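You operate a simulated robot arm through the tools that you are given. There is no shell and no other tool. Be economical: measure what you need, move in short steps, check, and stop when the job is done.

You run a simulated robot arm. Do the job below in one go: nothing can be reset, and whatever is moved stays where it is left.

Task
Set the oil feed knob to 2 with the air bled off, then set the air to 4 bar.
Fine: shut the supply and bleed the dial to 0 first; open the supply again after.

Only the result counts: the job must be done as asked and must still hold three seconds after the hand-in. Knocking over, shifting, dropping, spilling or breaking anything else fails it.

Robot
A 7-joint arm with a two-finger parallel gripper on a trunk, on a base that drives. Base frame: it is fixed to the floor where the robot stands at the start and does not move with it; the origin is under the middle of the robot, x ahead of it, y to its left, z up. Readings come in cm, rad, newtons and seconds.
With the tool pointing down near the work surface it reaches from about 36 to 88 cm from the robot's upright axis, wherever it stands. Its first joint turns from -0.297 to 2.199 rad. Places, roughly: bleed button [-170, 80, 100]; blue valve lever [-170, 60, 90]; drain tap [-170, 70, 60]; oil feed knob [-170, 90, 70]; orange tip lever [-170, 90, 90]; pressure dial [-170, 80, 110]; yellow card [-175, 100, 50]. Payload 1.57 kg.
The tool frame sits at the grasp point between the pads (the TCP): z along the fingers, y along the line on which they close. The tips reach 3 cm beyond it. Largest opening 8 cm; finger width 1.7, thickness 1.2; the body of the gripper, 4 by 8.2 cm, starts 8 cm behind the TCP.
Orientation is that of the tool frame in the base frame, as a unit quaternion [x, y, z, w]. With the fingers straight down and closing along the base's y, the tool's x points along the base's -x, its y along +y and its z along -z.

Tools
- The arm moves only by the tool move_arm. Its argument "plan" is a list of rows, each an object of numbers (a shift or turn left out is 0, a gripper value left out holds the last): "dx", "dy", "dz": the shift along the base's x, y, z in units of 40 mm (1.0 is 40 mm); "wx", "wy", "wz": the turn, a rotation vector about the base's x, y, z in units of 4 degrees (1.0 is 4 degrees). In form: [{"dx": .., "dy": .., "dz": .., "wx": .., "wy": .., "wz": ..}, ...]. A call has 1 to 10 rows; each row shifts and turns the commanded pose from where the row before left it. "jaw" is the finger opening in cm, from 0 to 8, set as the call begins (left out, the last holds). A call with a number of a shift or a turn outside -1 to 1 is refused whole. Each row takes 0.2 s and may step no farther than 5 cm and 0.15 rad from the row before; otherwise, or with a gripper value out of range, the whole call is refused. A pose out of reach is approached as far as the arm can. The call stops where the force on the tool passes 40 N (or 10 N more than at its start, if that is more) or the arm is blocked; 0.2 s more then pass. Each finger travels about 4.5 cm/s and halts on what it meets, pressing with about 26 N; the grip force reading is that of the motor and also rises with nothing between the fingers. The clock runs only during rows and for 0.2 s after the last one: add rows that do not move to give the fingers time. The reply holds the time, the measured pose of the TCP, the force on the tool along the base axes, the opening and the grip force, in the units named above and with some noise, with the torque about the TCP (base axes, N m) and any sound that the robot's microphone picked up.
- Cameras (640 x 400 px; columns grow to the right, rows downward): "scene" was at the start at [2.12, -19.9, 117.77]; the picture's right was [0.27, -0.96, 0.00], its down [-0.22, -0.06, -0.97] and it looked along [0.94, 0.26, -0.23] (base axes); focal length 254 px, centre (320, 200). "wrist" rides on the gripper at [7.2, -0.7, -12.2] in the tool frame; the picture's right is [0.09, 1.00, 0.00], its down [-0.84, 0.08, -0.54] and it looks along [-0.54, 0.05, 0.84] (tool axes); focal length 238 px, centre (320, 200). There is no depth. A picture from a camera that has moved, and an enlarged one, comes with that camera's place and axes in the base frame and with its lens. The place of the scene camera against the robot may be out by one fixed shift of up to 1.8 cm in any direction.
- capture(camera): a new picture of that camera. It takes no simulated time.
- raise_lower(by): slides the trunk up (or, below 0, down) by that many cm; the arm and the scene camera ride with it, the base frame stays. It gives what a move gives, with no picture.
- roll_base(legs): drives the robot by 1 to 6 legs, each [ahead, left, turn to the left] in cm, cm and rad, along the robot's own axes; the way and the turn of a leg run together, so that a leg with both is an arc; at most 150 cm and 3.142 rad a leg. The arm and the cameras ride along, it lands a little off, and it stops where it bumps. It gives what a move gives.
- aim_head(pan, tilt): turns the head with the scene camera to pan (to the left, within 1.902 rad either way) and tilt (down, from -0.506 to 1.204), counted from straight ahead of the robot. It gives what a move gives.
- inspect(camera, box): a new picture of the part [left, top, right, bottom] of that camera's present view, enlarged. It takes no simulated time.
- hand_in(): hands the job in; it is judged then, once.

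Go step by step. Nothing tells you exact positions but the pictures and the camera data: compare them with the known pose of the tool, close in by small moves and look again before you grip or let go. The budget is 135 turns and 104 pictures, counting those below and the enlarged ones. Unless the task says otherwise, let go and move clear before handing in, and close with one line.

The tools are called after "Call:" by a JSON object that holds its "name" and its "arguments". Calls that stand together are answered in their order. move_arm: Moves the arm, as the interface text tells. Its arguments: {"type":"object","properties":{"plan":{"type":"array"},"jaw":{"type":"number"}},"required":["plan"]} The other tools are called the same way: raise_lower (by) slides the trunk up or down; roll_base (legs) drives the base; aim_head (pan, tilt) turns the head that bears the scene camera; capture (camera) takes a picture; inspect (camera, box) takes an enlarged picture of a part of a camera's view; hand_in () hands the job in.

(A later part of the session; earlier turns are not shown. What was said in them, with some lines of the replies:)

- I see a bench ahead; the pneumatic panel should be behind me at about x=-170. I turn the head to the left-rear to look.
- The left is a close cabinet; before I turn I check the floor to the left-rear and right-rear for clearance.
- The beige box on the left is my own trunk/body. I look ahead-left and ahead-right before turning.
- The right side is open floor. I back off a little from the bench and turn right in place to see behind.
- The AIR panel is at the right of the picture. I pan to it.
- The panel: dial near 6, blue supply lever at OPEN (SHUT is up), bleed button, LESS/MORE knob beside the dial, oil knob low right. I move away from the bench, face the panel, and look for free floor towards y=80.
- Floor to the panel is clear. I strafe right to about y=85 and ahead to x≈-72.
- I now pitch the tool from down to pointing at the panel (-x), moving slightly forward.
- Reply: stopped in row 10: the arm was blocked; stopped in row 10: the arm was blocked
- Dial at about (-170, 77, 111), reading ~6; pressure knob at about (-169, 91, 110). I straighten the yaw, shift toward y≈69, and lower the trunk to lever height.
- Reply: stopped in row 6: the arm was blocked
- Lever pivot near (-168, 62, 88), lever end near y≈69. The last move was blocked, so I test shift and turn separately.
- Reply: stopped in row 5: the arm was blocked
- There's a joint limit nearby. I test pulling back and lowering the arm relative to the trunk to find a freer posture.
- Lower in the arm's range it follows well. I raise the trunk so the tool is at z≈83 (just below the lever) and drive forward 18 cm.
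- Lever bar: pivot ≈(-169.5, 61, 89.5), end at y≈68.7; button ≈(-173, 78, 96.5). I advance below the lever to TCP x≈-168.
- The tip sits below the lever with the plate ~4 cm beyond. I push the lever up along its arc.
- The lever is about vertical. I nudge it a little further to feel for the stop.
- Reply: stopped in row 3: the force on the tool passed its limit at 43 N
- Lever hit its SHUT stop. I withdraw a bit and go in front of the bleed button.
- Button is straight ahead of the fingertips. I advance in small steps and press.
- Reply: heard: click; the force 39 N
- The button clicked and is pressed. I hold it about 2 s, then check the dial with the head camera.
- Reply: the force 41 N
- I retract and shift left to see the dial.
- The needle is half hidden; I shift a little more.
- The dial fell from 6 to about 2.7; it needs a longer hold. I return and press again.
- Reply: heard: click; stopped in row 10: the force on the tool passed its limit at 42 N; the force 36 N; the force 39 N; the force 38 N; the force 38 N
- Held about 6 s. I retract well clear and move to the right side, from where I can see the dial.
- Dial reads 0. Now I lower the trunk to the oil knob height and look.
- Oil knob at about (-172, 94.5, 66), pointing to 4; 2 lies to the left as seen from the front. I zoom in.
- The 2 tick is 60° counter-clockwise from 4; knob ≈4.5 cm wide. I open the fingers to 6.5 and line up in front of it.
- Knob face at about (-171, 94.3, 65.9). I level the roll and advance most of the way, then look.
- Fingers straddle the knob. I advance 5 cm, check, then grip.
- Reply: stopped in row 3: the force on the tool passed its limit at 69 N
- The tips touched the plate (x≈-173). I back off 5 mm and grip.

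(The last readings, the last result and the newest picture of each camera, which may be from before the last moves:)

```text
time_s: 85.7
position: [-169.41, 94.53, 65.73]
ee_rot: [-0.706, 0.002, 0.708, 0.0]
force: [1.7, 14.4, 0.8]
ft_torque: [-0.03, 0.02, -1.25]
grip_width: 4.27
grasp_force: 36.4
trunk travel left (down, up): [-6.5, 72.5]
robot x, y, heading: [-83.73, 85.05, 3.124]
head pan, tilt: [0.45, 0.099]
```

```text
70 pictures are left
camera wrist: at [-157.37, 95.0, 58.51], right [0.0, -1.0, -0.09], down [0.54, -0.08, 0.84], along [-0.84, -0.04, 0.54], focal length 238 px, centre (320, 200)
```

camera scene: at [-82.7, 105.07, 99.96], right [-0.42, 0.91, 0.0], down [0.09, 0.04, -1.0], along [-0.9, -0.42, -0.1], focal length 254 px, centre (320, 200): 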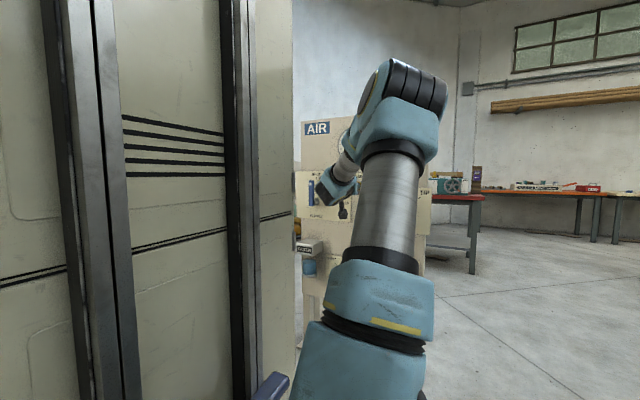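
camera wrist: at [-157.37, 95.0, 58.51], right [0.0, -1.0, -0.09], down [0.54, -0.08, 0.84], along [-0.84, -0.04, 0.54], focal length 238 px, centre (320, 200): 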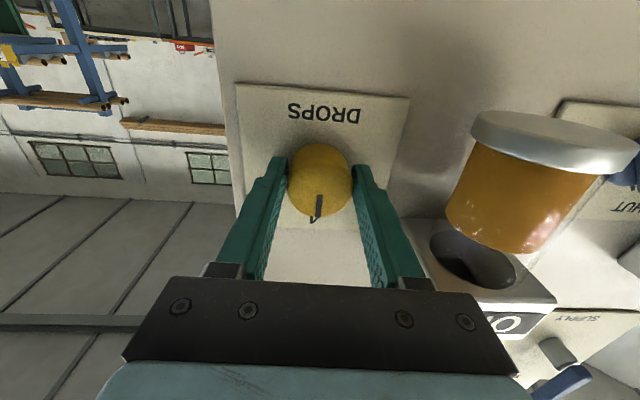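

Gripped (4.3 cm). I re-centre by 4 mm in +y and turn counter-clockwise in part.

Call:
{"name": "move_arm", "arguments": {"plan": [{"dy": 0.1}, {"wx": 1}, {"wx": 1}, {"wx": 1}, {"wx": 1}, {"wx": 1}, {"wx": 1}, {}]}}

Call:
{"name": "capture", "arguments": {"camera": "wrist"}}

```text
time_s: 87.5
position: [-169.47, 94.63, 65.71]
ee_rot: [-0.691, -0.148, 0.693, 0.145]
force: [-13.0, 0.5, 3.4]
ft_torque: [0.0, 0.07, -1.22]
grip_width: 4.24
grasp_force: 45.0
trunk travel left (down, up): [-6.5, 72.5]
robot x, y, heading: [-84.07, 85.44, 3.133]
head pan, tilt: [0.45, 0.099]
```

```text
69 pictures are left
camera wrist: at [-157.33, 98.08, 59.42], right [0.0, -0.87, -0.49], down [0.54, -0.41, 0.73], along [-0.84, -0.27, 0.47], focal length 238 px, centre (320, 200)
```

wrist: 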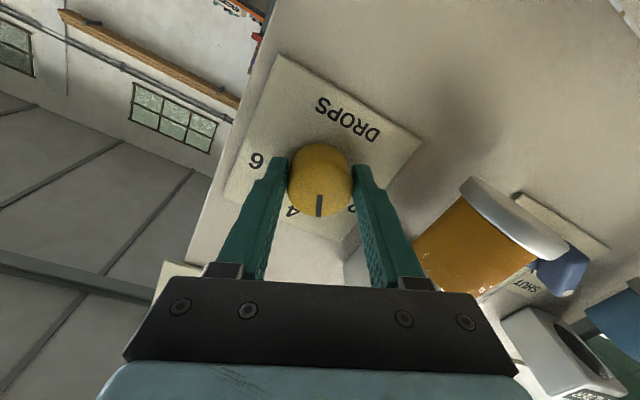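

The knob follows. I turn the remaining 36°.

Call:
{"name": "move_arm", "arguments": {"plan": [{"wx": 1}, {"wx": 1}, {"wx": 1}, {"wx": 1}, {"wx": 1}, {"wx": 1}, {"wx": 1}, {"wx": 1}, {"wx": 1}, {}]}}

Call:
{"name": "inspect", "arguments": {"camera": "wrist", "box": [220, 60, 440, 260]}}

```text
time_s: 89.7
position: [-169.45, 94.69, 65.9]
ee_rot: [-0.612, -0.353, 0.613, 0.354]
force: [7.8, 15.5, 10.8]
ft_torque: [0.0, 0.92, -1.19]
grip_width: 4.17
grasp_force: 44.7
trunk travel left (down, up): [-6.5, 72.5]
robot x, y, heading: [-83.64, 85.48, 3.128]
head pan, tilt: [0.45, 0.099]
```

```text
2.00 times, centred on (330, 160) of wrist
camera zoom: at [-157.3, 101.22, 62.81], right [0.0, -0.42, -0.91], down [0.54, -0.76, 0.35], along [-0.84, -0.49, 0.23], focal length 477 px, centre (300, 280)
```

zoom: 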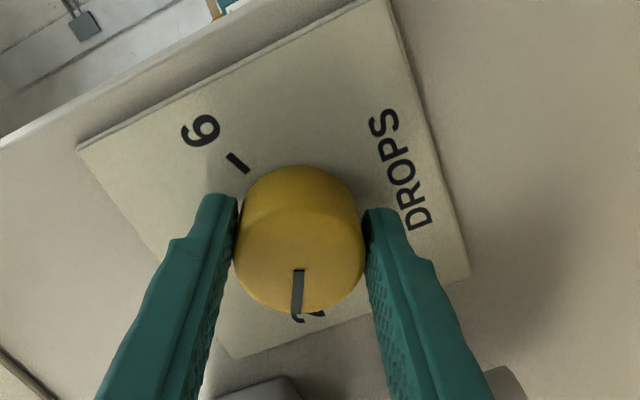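

The pointer looks to be on 2. I release, withdraw straight, and check.

Call:
{"name": "move_arm", "arguments": {"plan": [{}, {}, {}, {}], "jaw": 6.5}}

Call:
{"name": "move_arm", "arguments": {"plan": [{"dx": 0.8}, {"dx": 0.8}, {"dx": 0.8}, {"dx": 0.8}, {"dx": 0.5}, {}]}}

Call:
{"name": "inspect", "arguments": {"camera": "wrist", "box": [240, 40, 400, 200]}}

```text
time_s: 90.7
position: [-169.36, 94.51, 65.69]
ee_rot: [-0.612, -0.353, 0.614, 0.352]
force: [-0.4, 0.4, 0.3]
ft_torque: [0.01, 0.01, -0.01]
grip_width: 6.51
grasp_force: 0.1
trunk travel left (down, up): [-6.5, 72.5]
robot x, y, heading: [-84.02, 85.93, 3.124]
head pan, tilt: [0.45, 0.099]
```

```text
time_s: 92.1
position: [-154.66, 94.74, 65.8]
ee_rot: [-0.613, -0.353, 0.614, 0.352]
force: [-0.5, 0.5, 0.3]
ft_torque: [-0.01, 0.0, -0.02]
grip_width: 6.5
grasp_force: 0.2
trunk travel left (down, up): [-6.5, 72.5]
robot x, y, heading: [-83.7, 85.57, 3.125]
head pan, tilt: [0.45, 0.099]
```

```text
2.50 times, centred on (320, 120) of wrist
camera zoom: at [-142.51, 101.17, 62.74], right [0.0, -0.42, -0.91], down [0.54, -0.76, 0.35], along [-0.84, -0.49, 0.23], focal length 596 px, centre (320, 400)
```

zoom: 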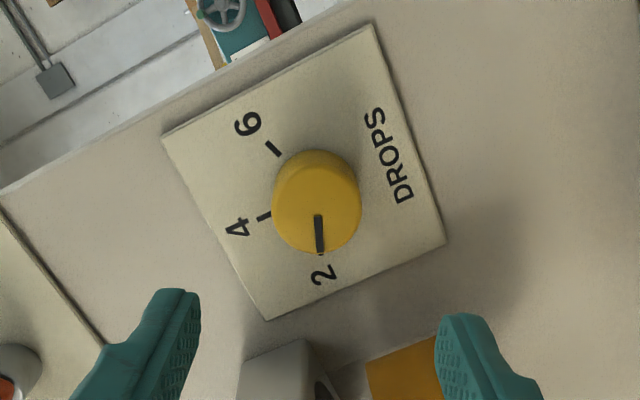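

The oil knob is exactly on 2. I roll the wrist back, close the fingers, and raise the trunk to the supply lever.

Call:
{"name": "move_arm", "arguments": {"plan": [{"wx": -1}, {"wx": -1}, {"wx": -1}, {"wx": -1}, {"wx": -1}, {"wx": -1}, {"wx": -1}, {"wx": -1}, {"wx": -1}, {"wx": -1}], "jaw": 0}}

Call:
{"name": "move_arm", "arguments": {"plan": [{"wx": -1}, {"wx": -1}, {"wx": -1}, {"wx": -1}, {"wx": -1}, {}]}}

Call:
{"name": "raise_lower", "arguments": {"by": 30.5}}

Call:
{"name": "move_arm", "arguments": {"plan": [{"dy": -0.95}, {"dy": -0.95}, {"dy": -0.95}, {"dy": -0.95}, {"dy": -0.95}, {"dy": -0.95}, {"dy": -0.95}, {"dy": -0.95}, {"dy": -0.95}, {"dy": -0.7}]}}

Call:
{"name": "capture", "arguments": {"camera": "wrist"}}

```text
time_s: 94.3
position: [-154.66, 94.67, 65.75]
ee_rot: [-0.696, -0.122, 0.697, 0.122]
force: [0.8, 0.3, 0.4]
ft_torque: [0.0, -0.01, 0.01]
grip_width: 0.02
grasp_force: 21.5
trunk travel left (down, up): [-6.5, 72.5]
robot x, y, heading: [-83.73, 85.75, 3.131]
head pan, tilt: [0.45, 0.099]
```

```text
time_s: 95.7
position: [-154.54, 94.57, 65.78]
ee_rot: [-0.706, 0.001, 0.708, -0.003]
force: [-0.1, -0.6, 0.0]
ft_torque: [0.01, -0.01, 0.02]
grip_width: 0.0
grasp_force: 21.5
trunk travel left (down, up): [-6.5, 72.5]
robot x, y, heading: [-83.83, 85.57, 3.128]
head pan, tilt: [0.45, 0.099]
```

```text
time_s: 98.8
position: [-154.7, 94.55, 96.13]
ee_rot: [-0.707, 0.001, 0.707, -0.001]
force: [0.3, -0.4, 0.9]
ft_torque: [0.0, -0.02, -0.01]
grip_width: 0.0
grasp_force: 22.0
trunk travel left (down, up): [-37.0, 42.0]
robot x, y, heading: [-83.83, 85.51, 3.132]
head pan, tilt: [0.45, 0.099]
```

```text
time_s: 101.0
position: [-154.61, 57.48, 96.4]
ee_rot: [-0.706, 0.0, 0.708, -0.002]
force: [-0.2, -0.4, 0.4]
ft_torque: [0.01, 0.03, -0.02]
grip_width: 0.0
grasp_force: 22.2
trunk travel left (down, up): [-37.0, 42.0]
robot x, y, heading: [-83.84, 85.59, 3.13]
head pan, tilt: [0.45, 0.099]
```

```text
66 pictures are left
camera wrist: at [-142.44, 58.08, 89.09], right [0.0, -1.0, -0.09], down [0.54, -0.07, 0.84], along [-0.84, -0.05, 0.54], focal length 238 px, centre (320, 200)
```

wrist: 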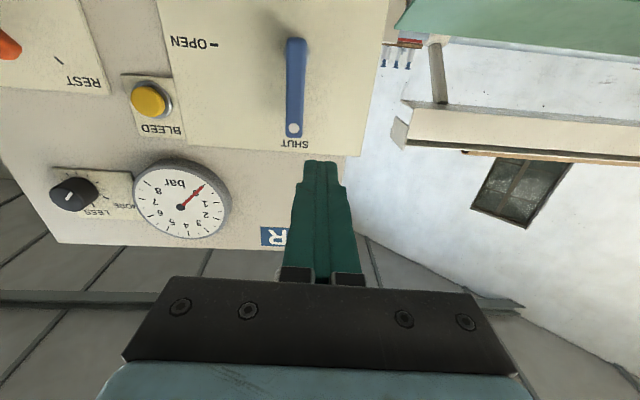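

The lever stands at SHUT. I check the dial quickly.

Call:
{"name": "inspect", "arguments": {"camera": "wrist", "box": [40, 60, 320, 250]}}

```text
2.11 times, centred on (180, 155) of wrist
camera zoom: at [-142.44, 58.08, 89.09], right [0.0, -1.0, -0.09], down [0.54, -0.07, 0.84], along [-0.84, -0.05, 0.54], focal length 502 px, centre (615, 295)
```

zoom: 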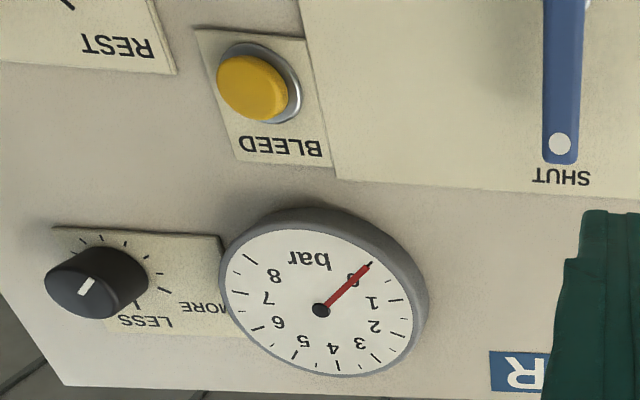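

Dial at 0. Lever at y≈60.3, so the fingers at y≈57.4 clear its left side. I advance to x≈-168.

Call:
{"name": "move_arm", "arguments": {"plan": [{"dx": -0.8}, {"dx": -0.8}, {"dx": -0.8}, {"dx": -0.6}, {"dx": -0.3}, {}]}}

Call:
{"name": "capture", "arguments": {"camera": "wrist"}}

```text
time_s: 102.3
position: [-167.89, 57.74, 96.29]
ee_rot: [-0.706, 0.0, 0.708, -0.002]
force: [0.7, 0.4, -0.4]
ft_torque: [0.01, 0.03, -0.01]
grip_width: 0.0
grasp_force: 21.2
trunk travel left (down, up): [-37.0, 42.0]
robot x, y, heading: [-83.64, 85.61, 3.126]
head pan, tilt: [0.45, 0.099]
```

```text
64 pictures are left
camera wrist: at [-155.73, 58.2, 89.08], right [0.0, -1.0, -0.09], down [0.54, -0.07, 0.84], along [-0.84, -0.05, 0.54], focal length 238 px, centre (320, 200)
```

wrist: 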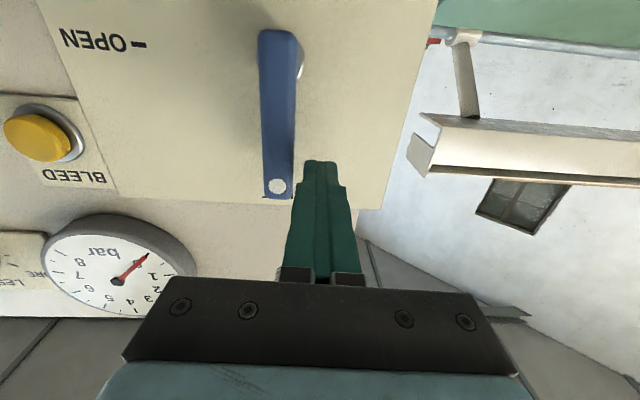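

I push the lever over to OPEN along its arc.

Call:
{"name": "move_arm", "arguments": {"plan": [{"dy": 0.2, "dz": -0.1}, {"dy": 0.4, "dz": 0}, {"dy": 0.4, "dz": -0.05}, {"dy": 0.36, "dz": -0.18}, {"dy": 0.36, "dz": -0.2}, {"dy": 0.23, "dz": -0.35}, {"dy": 0.2, "dz": -0.35}, {"dz": -0.1}, {}]}}

Call:
{"name": "capture", "arguments": {"camera": "wrist"}}

```text
time_s: 104.3
position: [-167.61, 66.06, 91.8]
ee_rot: [-0.7, 0.001, 0.714, -0.004]
force: [0.9, 0.1, 9.0]
ft_torque: [0.02, 0.12, -0.06]
grip_width: 0.0
grasp_force: 21.0
trunk travel left (down, up): [-37.0, 42.0]
robot x, y, heading: [-84.01, 85.7, 3.13]
head pan, tilt: [0.45, 0.099]
stopped in row 9: the force on the tool passed its limit at 42 N (the readings are from after the stop); the commanded pose is now the measured one
```

```text
63 pictures are left
camera wrist: at [-155.75, 66.63, 84.4], right [0.0, -1.0, -0.09], down [0.56, -0.07, 0.83], along [-0.83, -0.05, 0.56], focal length 238 px, centre (320, 200)
```

wrist: 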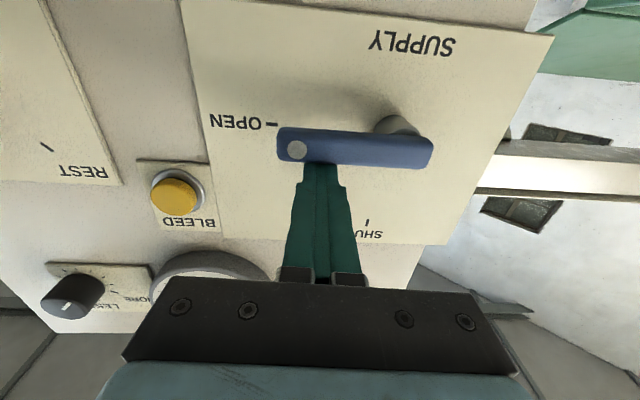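

The lever is at its OPEN stop. I retract, raise the trunk, and move toward the pressure knob.

Call:
{"name": "move_arm", "arguments": {"plan": [{"dz": 0.2, "dx": 0.1}, {"dx": 0.8}, {"dx": 0.8}, {"dx": 0.8}, {"dx": 0.8}, {"wy": -0.2}, {}]}}

Call:
{"name": "raise_lower", "arguments": {"by": 15}}

Call:
{"name": "move_arm", "arguments": {"plan": [{"dy": 0.95}, {"dy": 0.95}, {"dy": 0.95}, {"dy": 0.95}, {"dy": 0.95}, {"dy": 0.95}, {"dy": 0.6}, {}], "jaw": 6}}

Call:
{"name": "capture", "arguments": {"camera": "wrist"}}

```text
time_s: 106.0
position: [-155.73, 66.87, 91.04]
ee_rot: [0.714, -0.005, -0.701, -0.003]
force: [0.5, 0.2, 0.2]
ft_torque: [0.02, -0.04, 0.02]
grip_width: 0.01
grasp_force: 21.3
trunk travel left (down, up): [-37.0, 42.0]
robot x, y, heading: [-84.15, 85.56, 3.131]
head pan, tilt: [0.45, 0.099]
```

```text
time_s: 107.7
position: [-155.62, 66.86, 106.6]
ee_rot: [0.711, -0.004, -0.704, 0.0]
force: [-0.2, -0.1, -0.5]
ft_torque: [0.02, 0.01, 0.0]
grip_width: 0.0
grasp_force: 21.2
trunk travel left (down, up): [-52.0, 27.0]
robot x, y, heading: [-83.55, 85.68, 3.128]
head pan, tilt: [0.45, 0.099]
```

```text
time_s: 109.5
position: [-154.55, 91.29, 107.44]
ee_rot: [-0.707, 0.0, 0.708, -0.003]
force: [0.6, -0.1, 0.0]
ft_torque: [-0.01, 0.0, -0.02]
grip_width: 6.0
grasp_force: 0.1
trunk travel left (down, up): [-52.0, 27.0]
robot x, y, heading: [-83.87, 85.57, 3.126]
head pan, tilt: [0.45, 0.099]
```

```text
62 pictures are left
camera wrist: at [-142.44, 91.88, 100.24], right [0.0, -1.0, -0.09], down [0.54, -0.07, 0.84], along [-0.84, -0.05, 0.54], focal length 238 px, centre (320, 200)
```

wrist: 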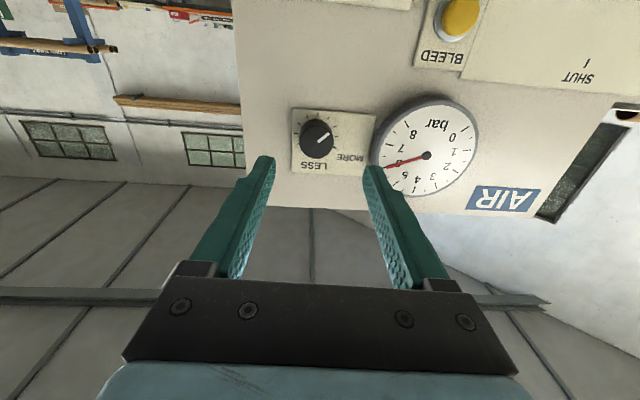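

Call:
{"name": "inspect", "arguments": {"camera": "wrist", "box": [280, 80, 500, 220]}}

```text
2.86 times, centred on (390, 150) of wrist
camera zoom: at [-142.44, 91.88, 100.24], right [0.0, -1.0, -0.09], down [0.54, -0.07, 0.84], along [-0.84, -0.05, 0.54], focal length 681 px, centre (120, 343)
```

zoom: 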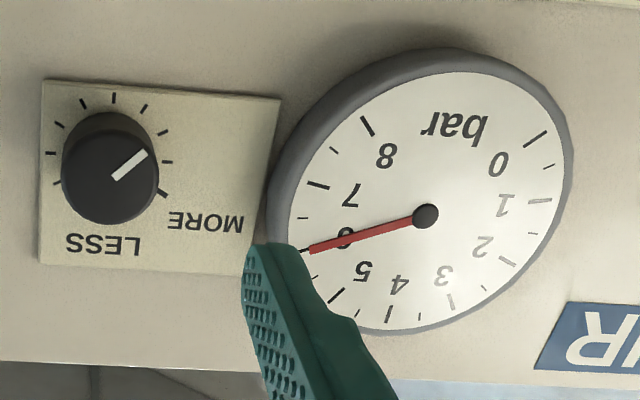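

The dial is at 6 and the knob points at the "6" tick; LESS is counter-clockwise, about 30° per bar. Knob at ≈(-171, 91.3, 109.5). I raise the trunk 2 cm and approach.

Call:
{"name": "raise_lower", "arguments": {"by": 2}}

Call:
{"name": "move_arm", "arguments": {"plan": [{"dx": -0.8}, {"dx": -0.8}, {"dx": -0.8}, {"dx": -0.4}, {}]}}

Call:
{"name": "capture", "arguments": {"camera": "wrist"}}

```text
time_s: 110.2
position: [-154.53, 91.36, 109.43]
ee_rot: [-0.706, 0.002, 0.708, -0.003]
force: [-0.9, -0.3, 0.7]
ft_torque: [-0.02, -0.01, -0.01]
grip_width: 6.01
grasp_force: 0.0
trunk travel left (down, up): [-54.0, 25.0]
robot x, y, heading: [-83.68, 85.83, 3.128]
head pan, tilt: [0.45, 0.099]
```

```text
time_s: 111.4
position: [-165.7, 91.23, 109.44]
ee_rot: [-0.706, 0.001, 0.708, -0.004]
force: [-0.7, -0.1, -0.5]
ft_torque: [-0.01, -0.02, -0.02]
grip_width: 5.99
grasp_force: 0.1
trunk travel left (down, up): [-54.0, 25.0]
robot x, y, heading: [-83.79, 85.3, 3.129]
head pan, tilt: [0.45, 0.099]
```

```text
60 pictures are left
camera wrist: at [-153.65, 91.87, 102.25], right [0.0, -1.0, -0.09], down [0.54, -0.07, 0.84], along [-0.84, -0.05, 0.54], focal length 238 px, centre (320, 200)
```

wrist: 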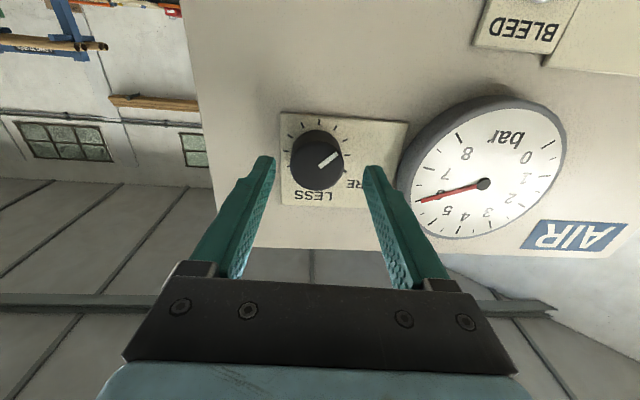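

Knob centre is nearer z≈110.3; I raise 0.8 cm, advance to x≈-169.4, and grip.

Call:
{"name": "move_arm", "arguments": {"plan": [{"dz": 0.2}, {"dx": -0.5}, {"dx": -0.4}, {}]}}

Call:
{"name": "move_arm", "arguments": {"plan": [{}, {}, {}, {}], "jaw": 3}}

Call:
{"name": "capture", "arguments": {"camera": "wrist"}}

```text
time_s: 112.4
position: [-169.43, 91.21, 110.14]
ee_rot: [-0.707, 0.001, 0.708, -0.004]
force: [0.3, -1.2, -0.2]
ft_torque: [0.04, 0.0, -0.03]
grip_width: 6.01
grasp_force: 0.0
trunk travel left (down, up): [-54.0, 25.0]
robot x, y, heading: [-83.73, 85.12, 3.126]
head pan, tilt: [0.45, 0.099]
```

```text
time_s: 113.4
position: [-169.45, 91.5, 110.18]
ee_rot: [-0.706, 0.003, 0.708, -0.001]
force: [1.7, 11.9, 0.5]
ft_torque: [0.02, -0.04, -1.37]
grip_width: 4.14
grasp_force: 40.0
trunk travel left (down, up): [-54.0, 25.0]
robot x, y, heading: [-83.96, 85.62, 3.124]
head pan, tilt: [0.45, 0.099]
```

```text
59 pictures are left
camera wrist: at [-157.3, 92.01, 103.03], right [0.0, -1.0, -0.09], down [0.54, -0.07, 0.84], along [-0.84, -0.05, 0.54], focal length 238 px, centre (320, 200)
```

wrist: 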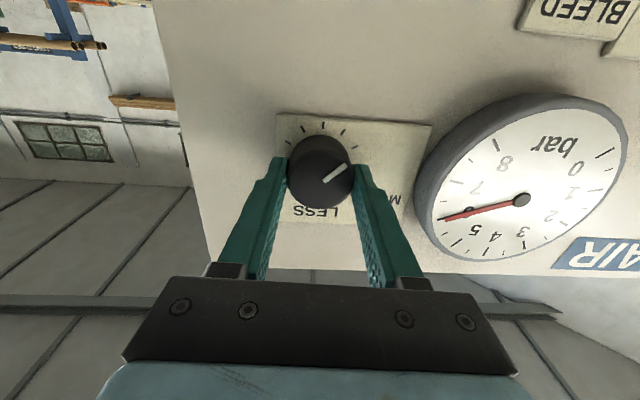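

Gripped at 4.1 cm with the dial in view. I re-centre and turn 30° counter-clockwise, then read the dial.

Call:
{"name": "move_arm", "arguments": {"plan": [{"dy": 0.08}, {"wx": 1}, {"wx": 1}, {"wx": 1}, {"wx": 1}, {"wx": 1}, {"wx": 1}, {"wx": 1}, {"wx": 0.5}, {}]}}

Call:
{"name": "move_arm", "arguments": {"plan": [{}, {}, {}, {}, {}]}}

Call:
{"name": "capture", "arguments": {"camera": "wrist"}}

```text
time_s: 115.6
position: [-169.42, 91.36, 110.17]
ee_rot: [-0.683, -0.183, 0.684, 0.178]
force: [-5.9, -15.4, -5.2]
ft_torque: [-0.03, 0.08, -0.76]
grip_width: 4.14
grasp_force: 45.2
trunk travel left (down, up): [-54.0, 25.0]
robot x, y, heading: [-83.96, 85.92, 3.128]
head pan, tilt: [0.45, 0.099]
```

```text
time_s: 116.8
position: [-169.41, 91.46, 110.15]
ee_rot: [-0.683, -0.182, 0.684, 0.18]
force: [-3.3, -20.7, -10.1]
ft_torque: [-0.02, 1.0, -0.14]
grip_width: 4.12
grasp_force: 44.8
trunk travel left (down, up): [-54.0, 25.0]
robot x, y, heading: [-83.86, 85.8, 3.128]
head pan, tilt: [0.45, 0.099]
```

```text
58 pictures are left
camera wrist: at [-157.28, 95.52, 104.31], right [0.01, -0.82, -0.57], down [0.54, -0.48, 0.69], along [-0.84, -0.32, 0.44], focal length 238 px, centre (320, 200)
```

wrist: 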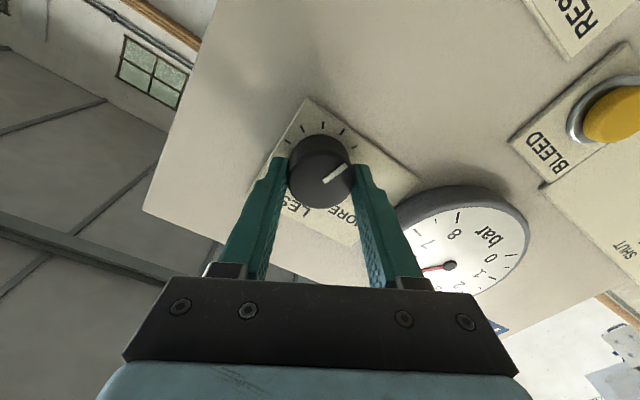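

Call:
{"name": "inspect", "arguments": {"camera": "wrist", "box": [370, 170, 550, 310]}}

Call:
{"name": "aim_head", "arguments": {"pan": 0.15, "tilt": 0.1}}

Call:
{"name": "capture", "arguments": {"camera": "scene"}}

```text
2.86 times, centred on (460, 240) of wrist
camera zoom: at [-157.28, 95.52, 104.31], right [0.01, -0.82, -0.57], down [0.54, -0.48, 0.69], along [-0.84, -0.32, 0.44], focal length 681 px, centre (-80, 86)
```

zoom: 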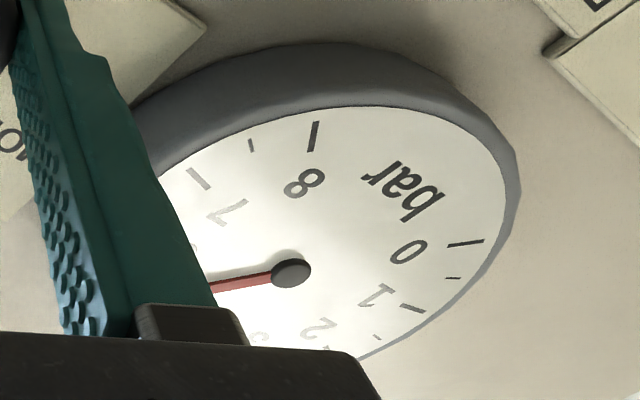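

```text
time_s: 117.6
position: [-169.3, 91.37, 110.23]
ee_rot: [-0.683, -0.183, 0.684, 0.179]
force: [-0.8, -23.4, -10.0]
ft_torque: [-0.02, 0.44, -0.44]
grip_width: 4.1
grasp_force: 45.0
trunk travel left (down, up): [-54.0, 25.0]
robot x, y, heading: [-84.11, 85.49, 3.125]
head pan, tilt: [0.15, 0.099]
```

```text
56 pictures are left
camera scene: at [-83.56, 107.6, 120.48], right [-0.14, 0.99, 0.0], down [0.1, 0.01, -0.99], along [-0.99, -0.14, -0.1], focal length 254 px, centre (320, 200)
```

scene: 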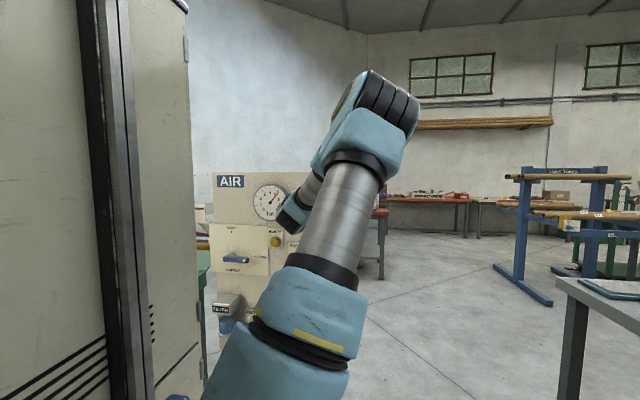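

The head camera now sees the dial; I zoom on it.

Call:
{"name": "inspect", "arguments": {"camera": "scene", "box": [240, 175, 300, 230]}}

```text
7.27 times, centred on (270, 202) of scene
camera zoom: at [-83.56, 107.6, 120.48], right [-0.14, 0.99, 0.0], down [0.1, 0.01, -0.99], along [-0.99, -0.14, -0.1], focal length 1846 px, centre (684, 182)
```

zoom: 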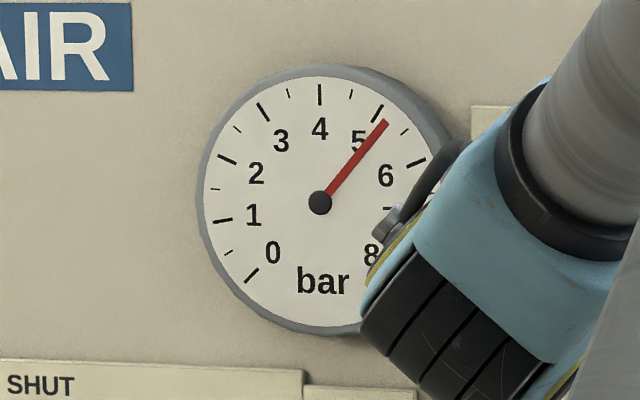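

Dial reads about 5.2 and falls with this direction (~37° per bar). I turn another 36° and read again.

Call:
{"name": "move_arm", "arguments": {"plan": [{"dy": -0.05}, {"wx": 1}, {"wx": 1}, {"wx": 1}, {"wx": 1}, {"wx": 1}, {"wx": 1}, {"wx": 1}, {"wx": 1}, {"wx": 1}]}}

Call:
{"name": "move_arm", "arguments": {"plan": [{}, {}, {}, {}, {}]}}

Call:
{"name": "inspect", "arguments": {"camera": "scene", "box": [240, 175, 300, 230]}}

```text
time_s: 119.8
position: [-169.33, 91.35, 110.16]
ee_rot: [0.594, 0.387, -0.593, -0.382]
force: [8.6, -15.5, -19.0]
ft_torque: [-0.06, 0.03, -0.96]
grip_width: 4.09
grasp_force: 44.6
trunk travel left (down, up): [-54.0, 25.0]
robot x, y, heading: [-83.79, 85.54, 3.131]
head pan, tilt: [0.15, 0.099]
```

```text
time_s: 121.0
position: [-169.46, 91.26, 110.07]
ee_rot: [0.595, 0.385, -0.594, -0.381]
force: [8.7, -11.9, -22.4]
ft_torque: [-0.02, 0.58, -0.34]
grip_width: 4.08
grasp_force: 45.5
trunk travel left (down, up): [-54.0, 25.0]
robot x, y, heading: [-83.77, 85.36, 3.127]
head pan, tilt: [0.15, 0.099]
```

```text
7.27 times, centred on (270, 202) of scene
camera zoom: at [-83.57, 107.67, 120.46], right [-0.14, 0.99, 0.0], down [0.1, 0.01, -0.99], along [-0.99, -0.14, -0.1], focal length 1846 px, centre (684, 182)
```

zoom: 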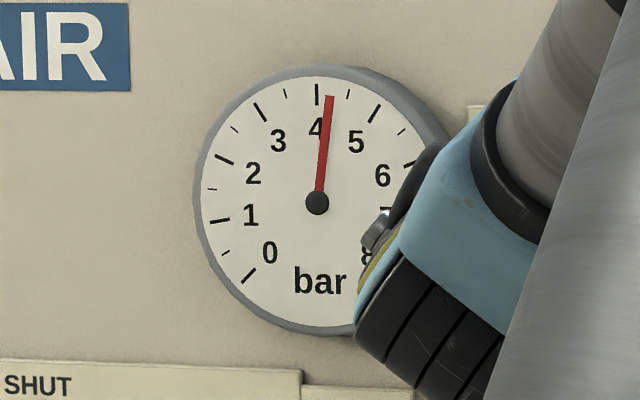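

Reads about 4.2. A further 7° is needed.

Call:
{"name": "move_arm", "arguments": {"plan": [{"wx": 0.6}, {"wx": 0.6}, {"wx": 0.5}, {}, {}, {}, {}]}}

Call:
{"name": "inspect", "arguments": {"camera": "scene", "box": [240, 175, 300, 230]}}

```text
time_s: 122.6
position: [-169.32, 91.39, 110.11]
ee_rot: [0.571, 0.421, -0.569, -0.416]
force: [3.0, -11.9, -23.3]
ft_torque: [0.01, 0.73, -0.25]
grip_width: 4.08
grasp_force: 45.4
trunk travel left (down, up): [-54.0, 25.0]
robot x, y, heading: [-83.73, 85.49, 3.125]
head pan, tilt: [0.15, 0.099]
```

```text
7.27 times, centred on (270, 202) of scene
camera zoom: at [-83.59, 107.67, 120.46], right [-0.14, 0.99, 0.0], down [0.1, 0.01, -0.99], along [-0.99, -0.14, -0.1], focal length 1846 px, centre (684, 182)
```

zoom: 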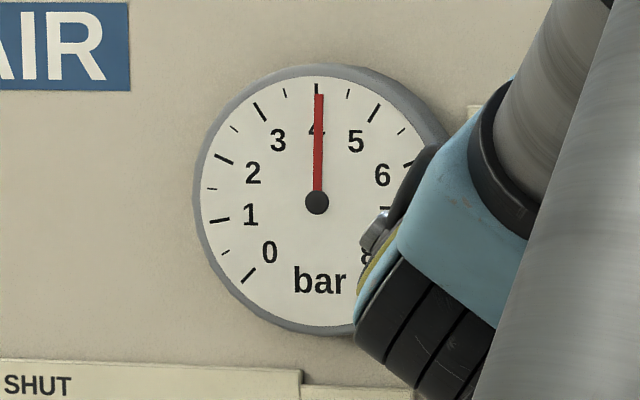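

The dial reads 4. I release, retract straight, and re-read.

Call:
{"name": "move_arm", "arguments": {"plan": [{}, {}, {}, {}], "jaw": 6}}

Call:
{"name": "move_arm", "arguments": {"plan": [{"dx": 0.8}, {"dx": 0.8}, {"dx": 0.8}, {"dx": 0.8}, {"dx": 0.5}, {}, {}, {}]}}

Call:
{"name": "capture", "arguments": {"camera": "wrist"}}

Call:
{"name": "capture", "arguments": {"camera": "scene"}}

```text
time_s: 123.6
position: [-169.39, 91.4, 110.2]
ee_rot: [0.571, 0.418, -0.57, -0.417]
force: [0.1, 0.3, 0.0]
ft_torque: [-0.01, 0.01, 0.01]
grip_width: 6.03
grasp_force: 0.1
trunk travel left (down, up): [-54.0, 25.0]
robot x, y, heading: [-83.56, 85.65, 3.127]
head pan, tilt: [0.15, 0.099]
```

```text
time_s: 125.4
position: [-154.7, 91.37, 110.1]
ee_rot: [0.57, 0.419, -0.57, -0.417]
force: [-0.3, -0.7, -0.7]
ft_torque: [0.01, 0.03, 0.03]
grip_width: 6.01
grasp_force: 0.1
trunk travel left (down, up): [-54.0, 25.0]
robot x, y, heading: [-83.69, 85.81, 3.126]
head pan, tilt: [0.15, 0.099]
```

```text
52 pictures are left
camera wrist: at [-142.47, 98.38, 108.71], right [0.0, -0.21, -0.98], down [0.54, -0.82, 0.18], along [-0.84, -0.53, 0.11], focal length 238 px, centre (320, 200)
```

wrist: 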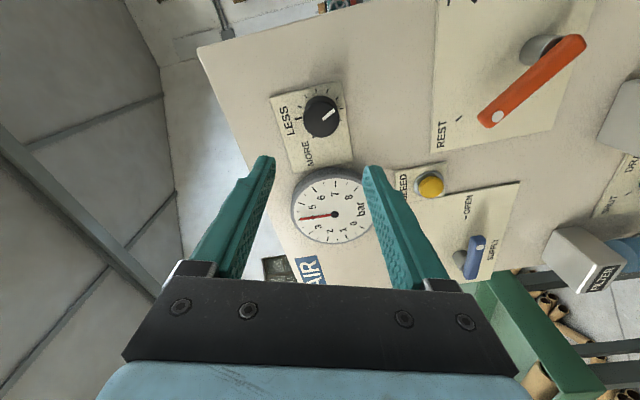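

```text
51 pictures are left
camera scene: at [-83.52, 107.72, 120.46], right [-0.14, 0.99, 0.0], down [0.1, 0.01, -1.0], along [-0.99, -0.14, -0.1], focal length 254 px, centre (320, 200)
```

scene: 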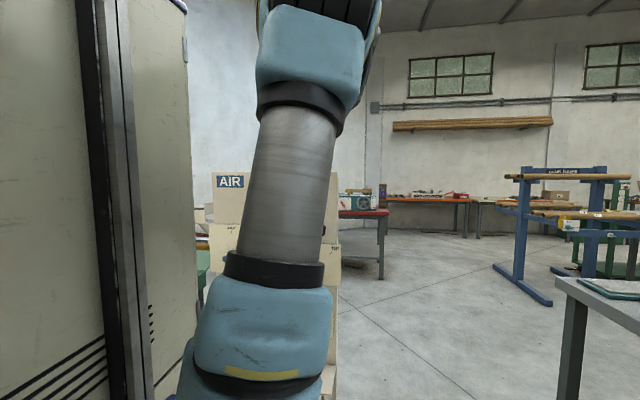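

Call:
{"name": "inspect", "arguments": {"camera": "wrist", "box": [260, 70, 400, 260]}}

```text
2.11 times, centred on (330, 165) of wrist
camera zoom: at [-142.47, 98.38, 108.71], right [0.0, -0.21, -0.98], down [0.54, -0.82, 0.18], along [-0.84, -0.53, 0.11], focal length 502 px, centre (299, 274)
```

zoom: 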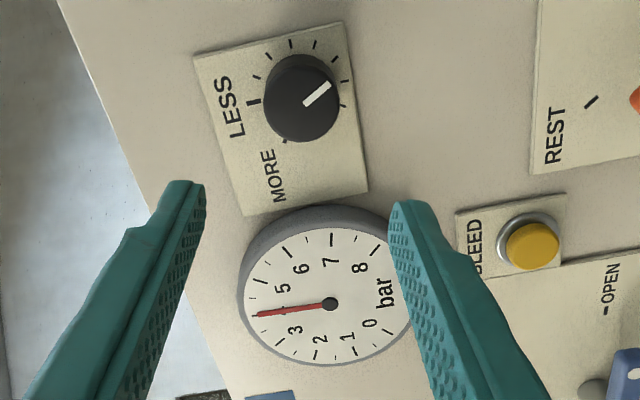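

The dial holds at 4 bar with the supply open, the oil knob is on 2, and the gripper is clear. I hand in.

Call:
{"name": "hand_in", "arguments": {}}

```text
The job is handed in.
```

The oil feed knob was set to 2 with the supply shut and the dial bled to 0. The supply is now open again and the air reads 4 bar, with the gripper clear of the panel.
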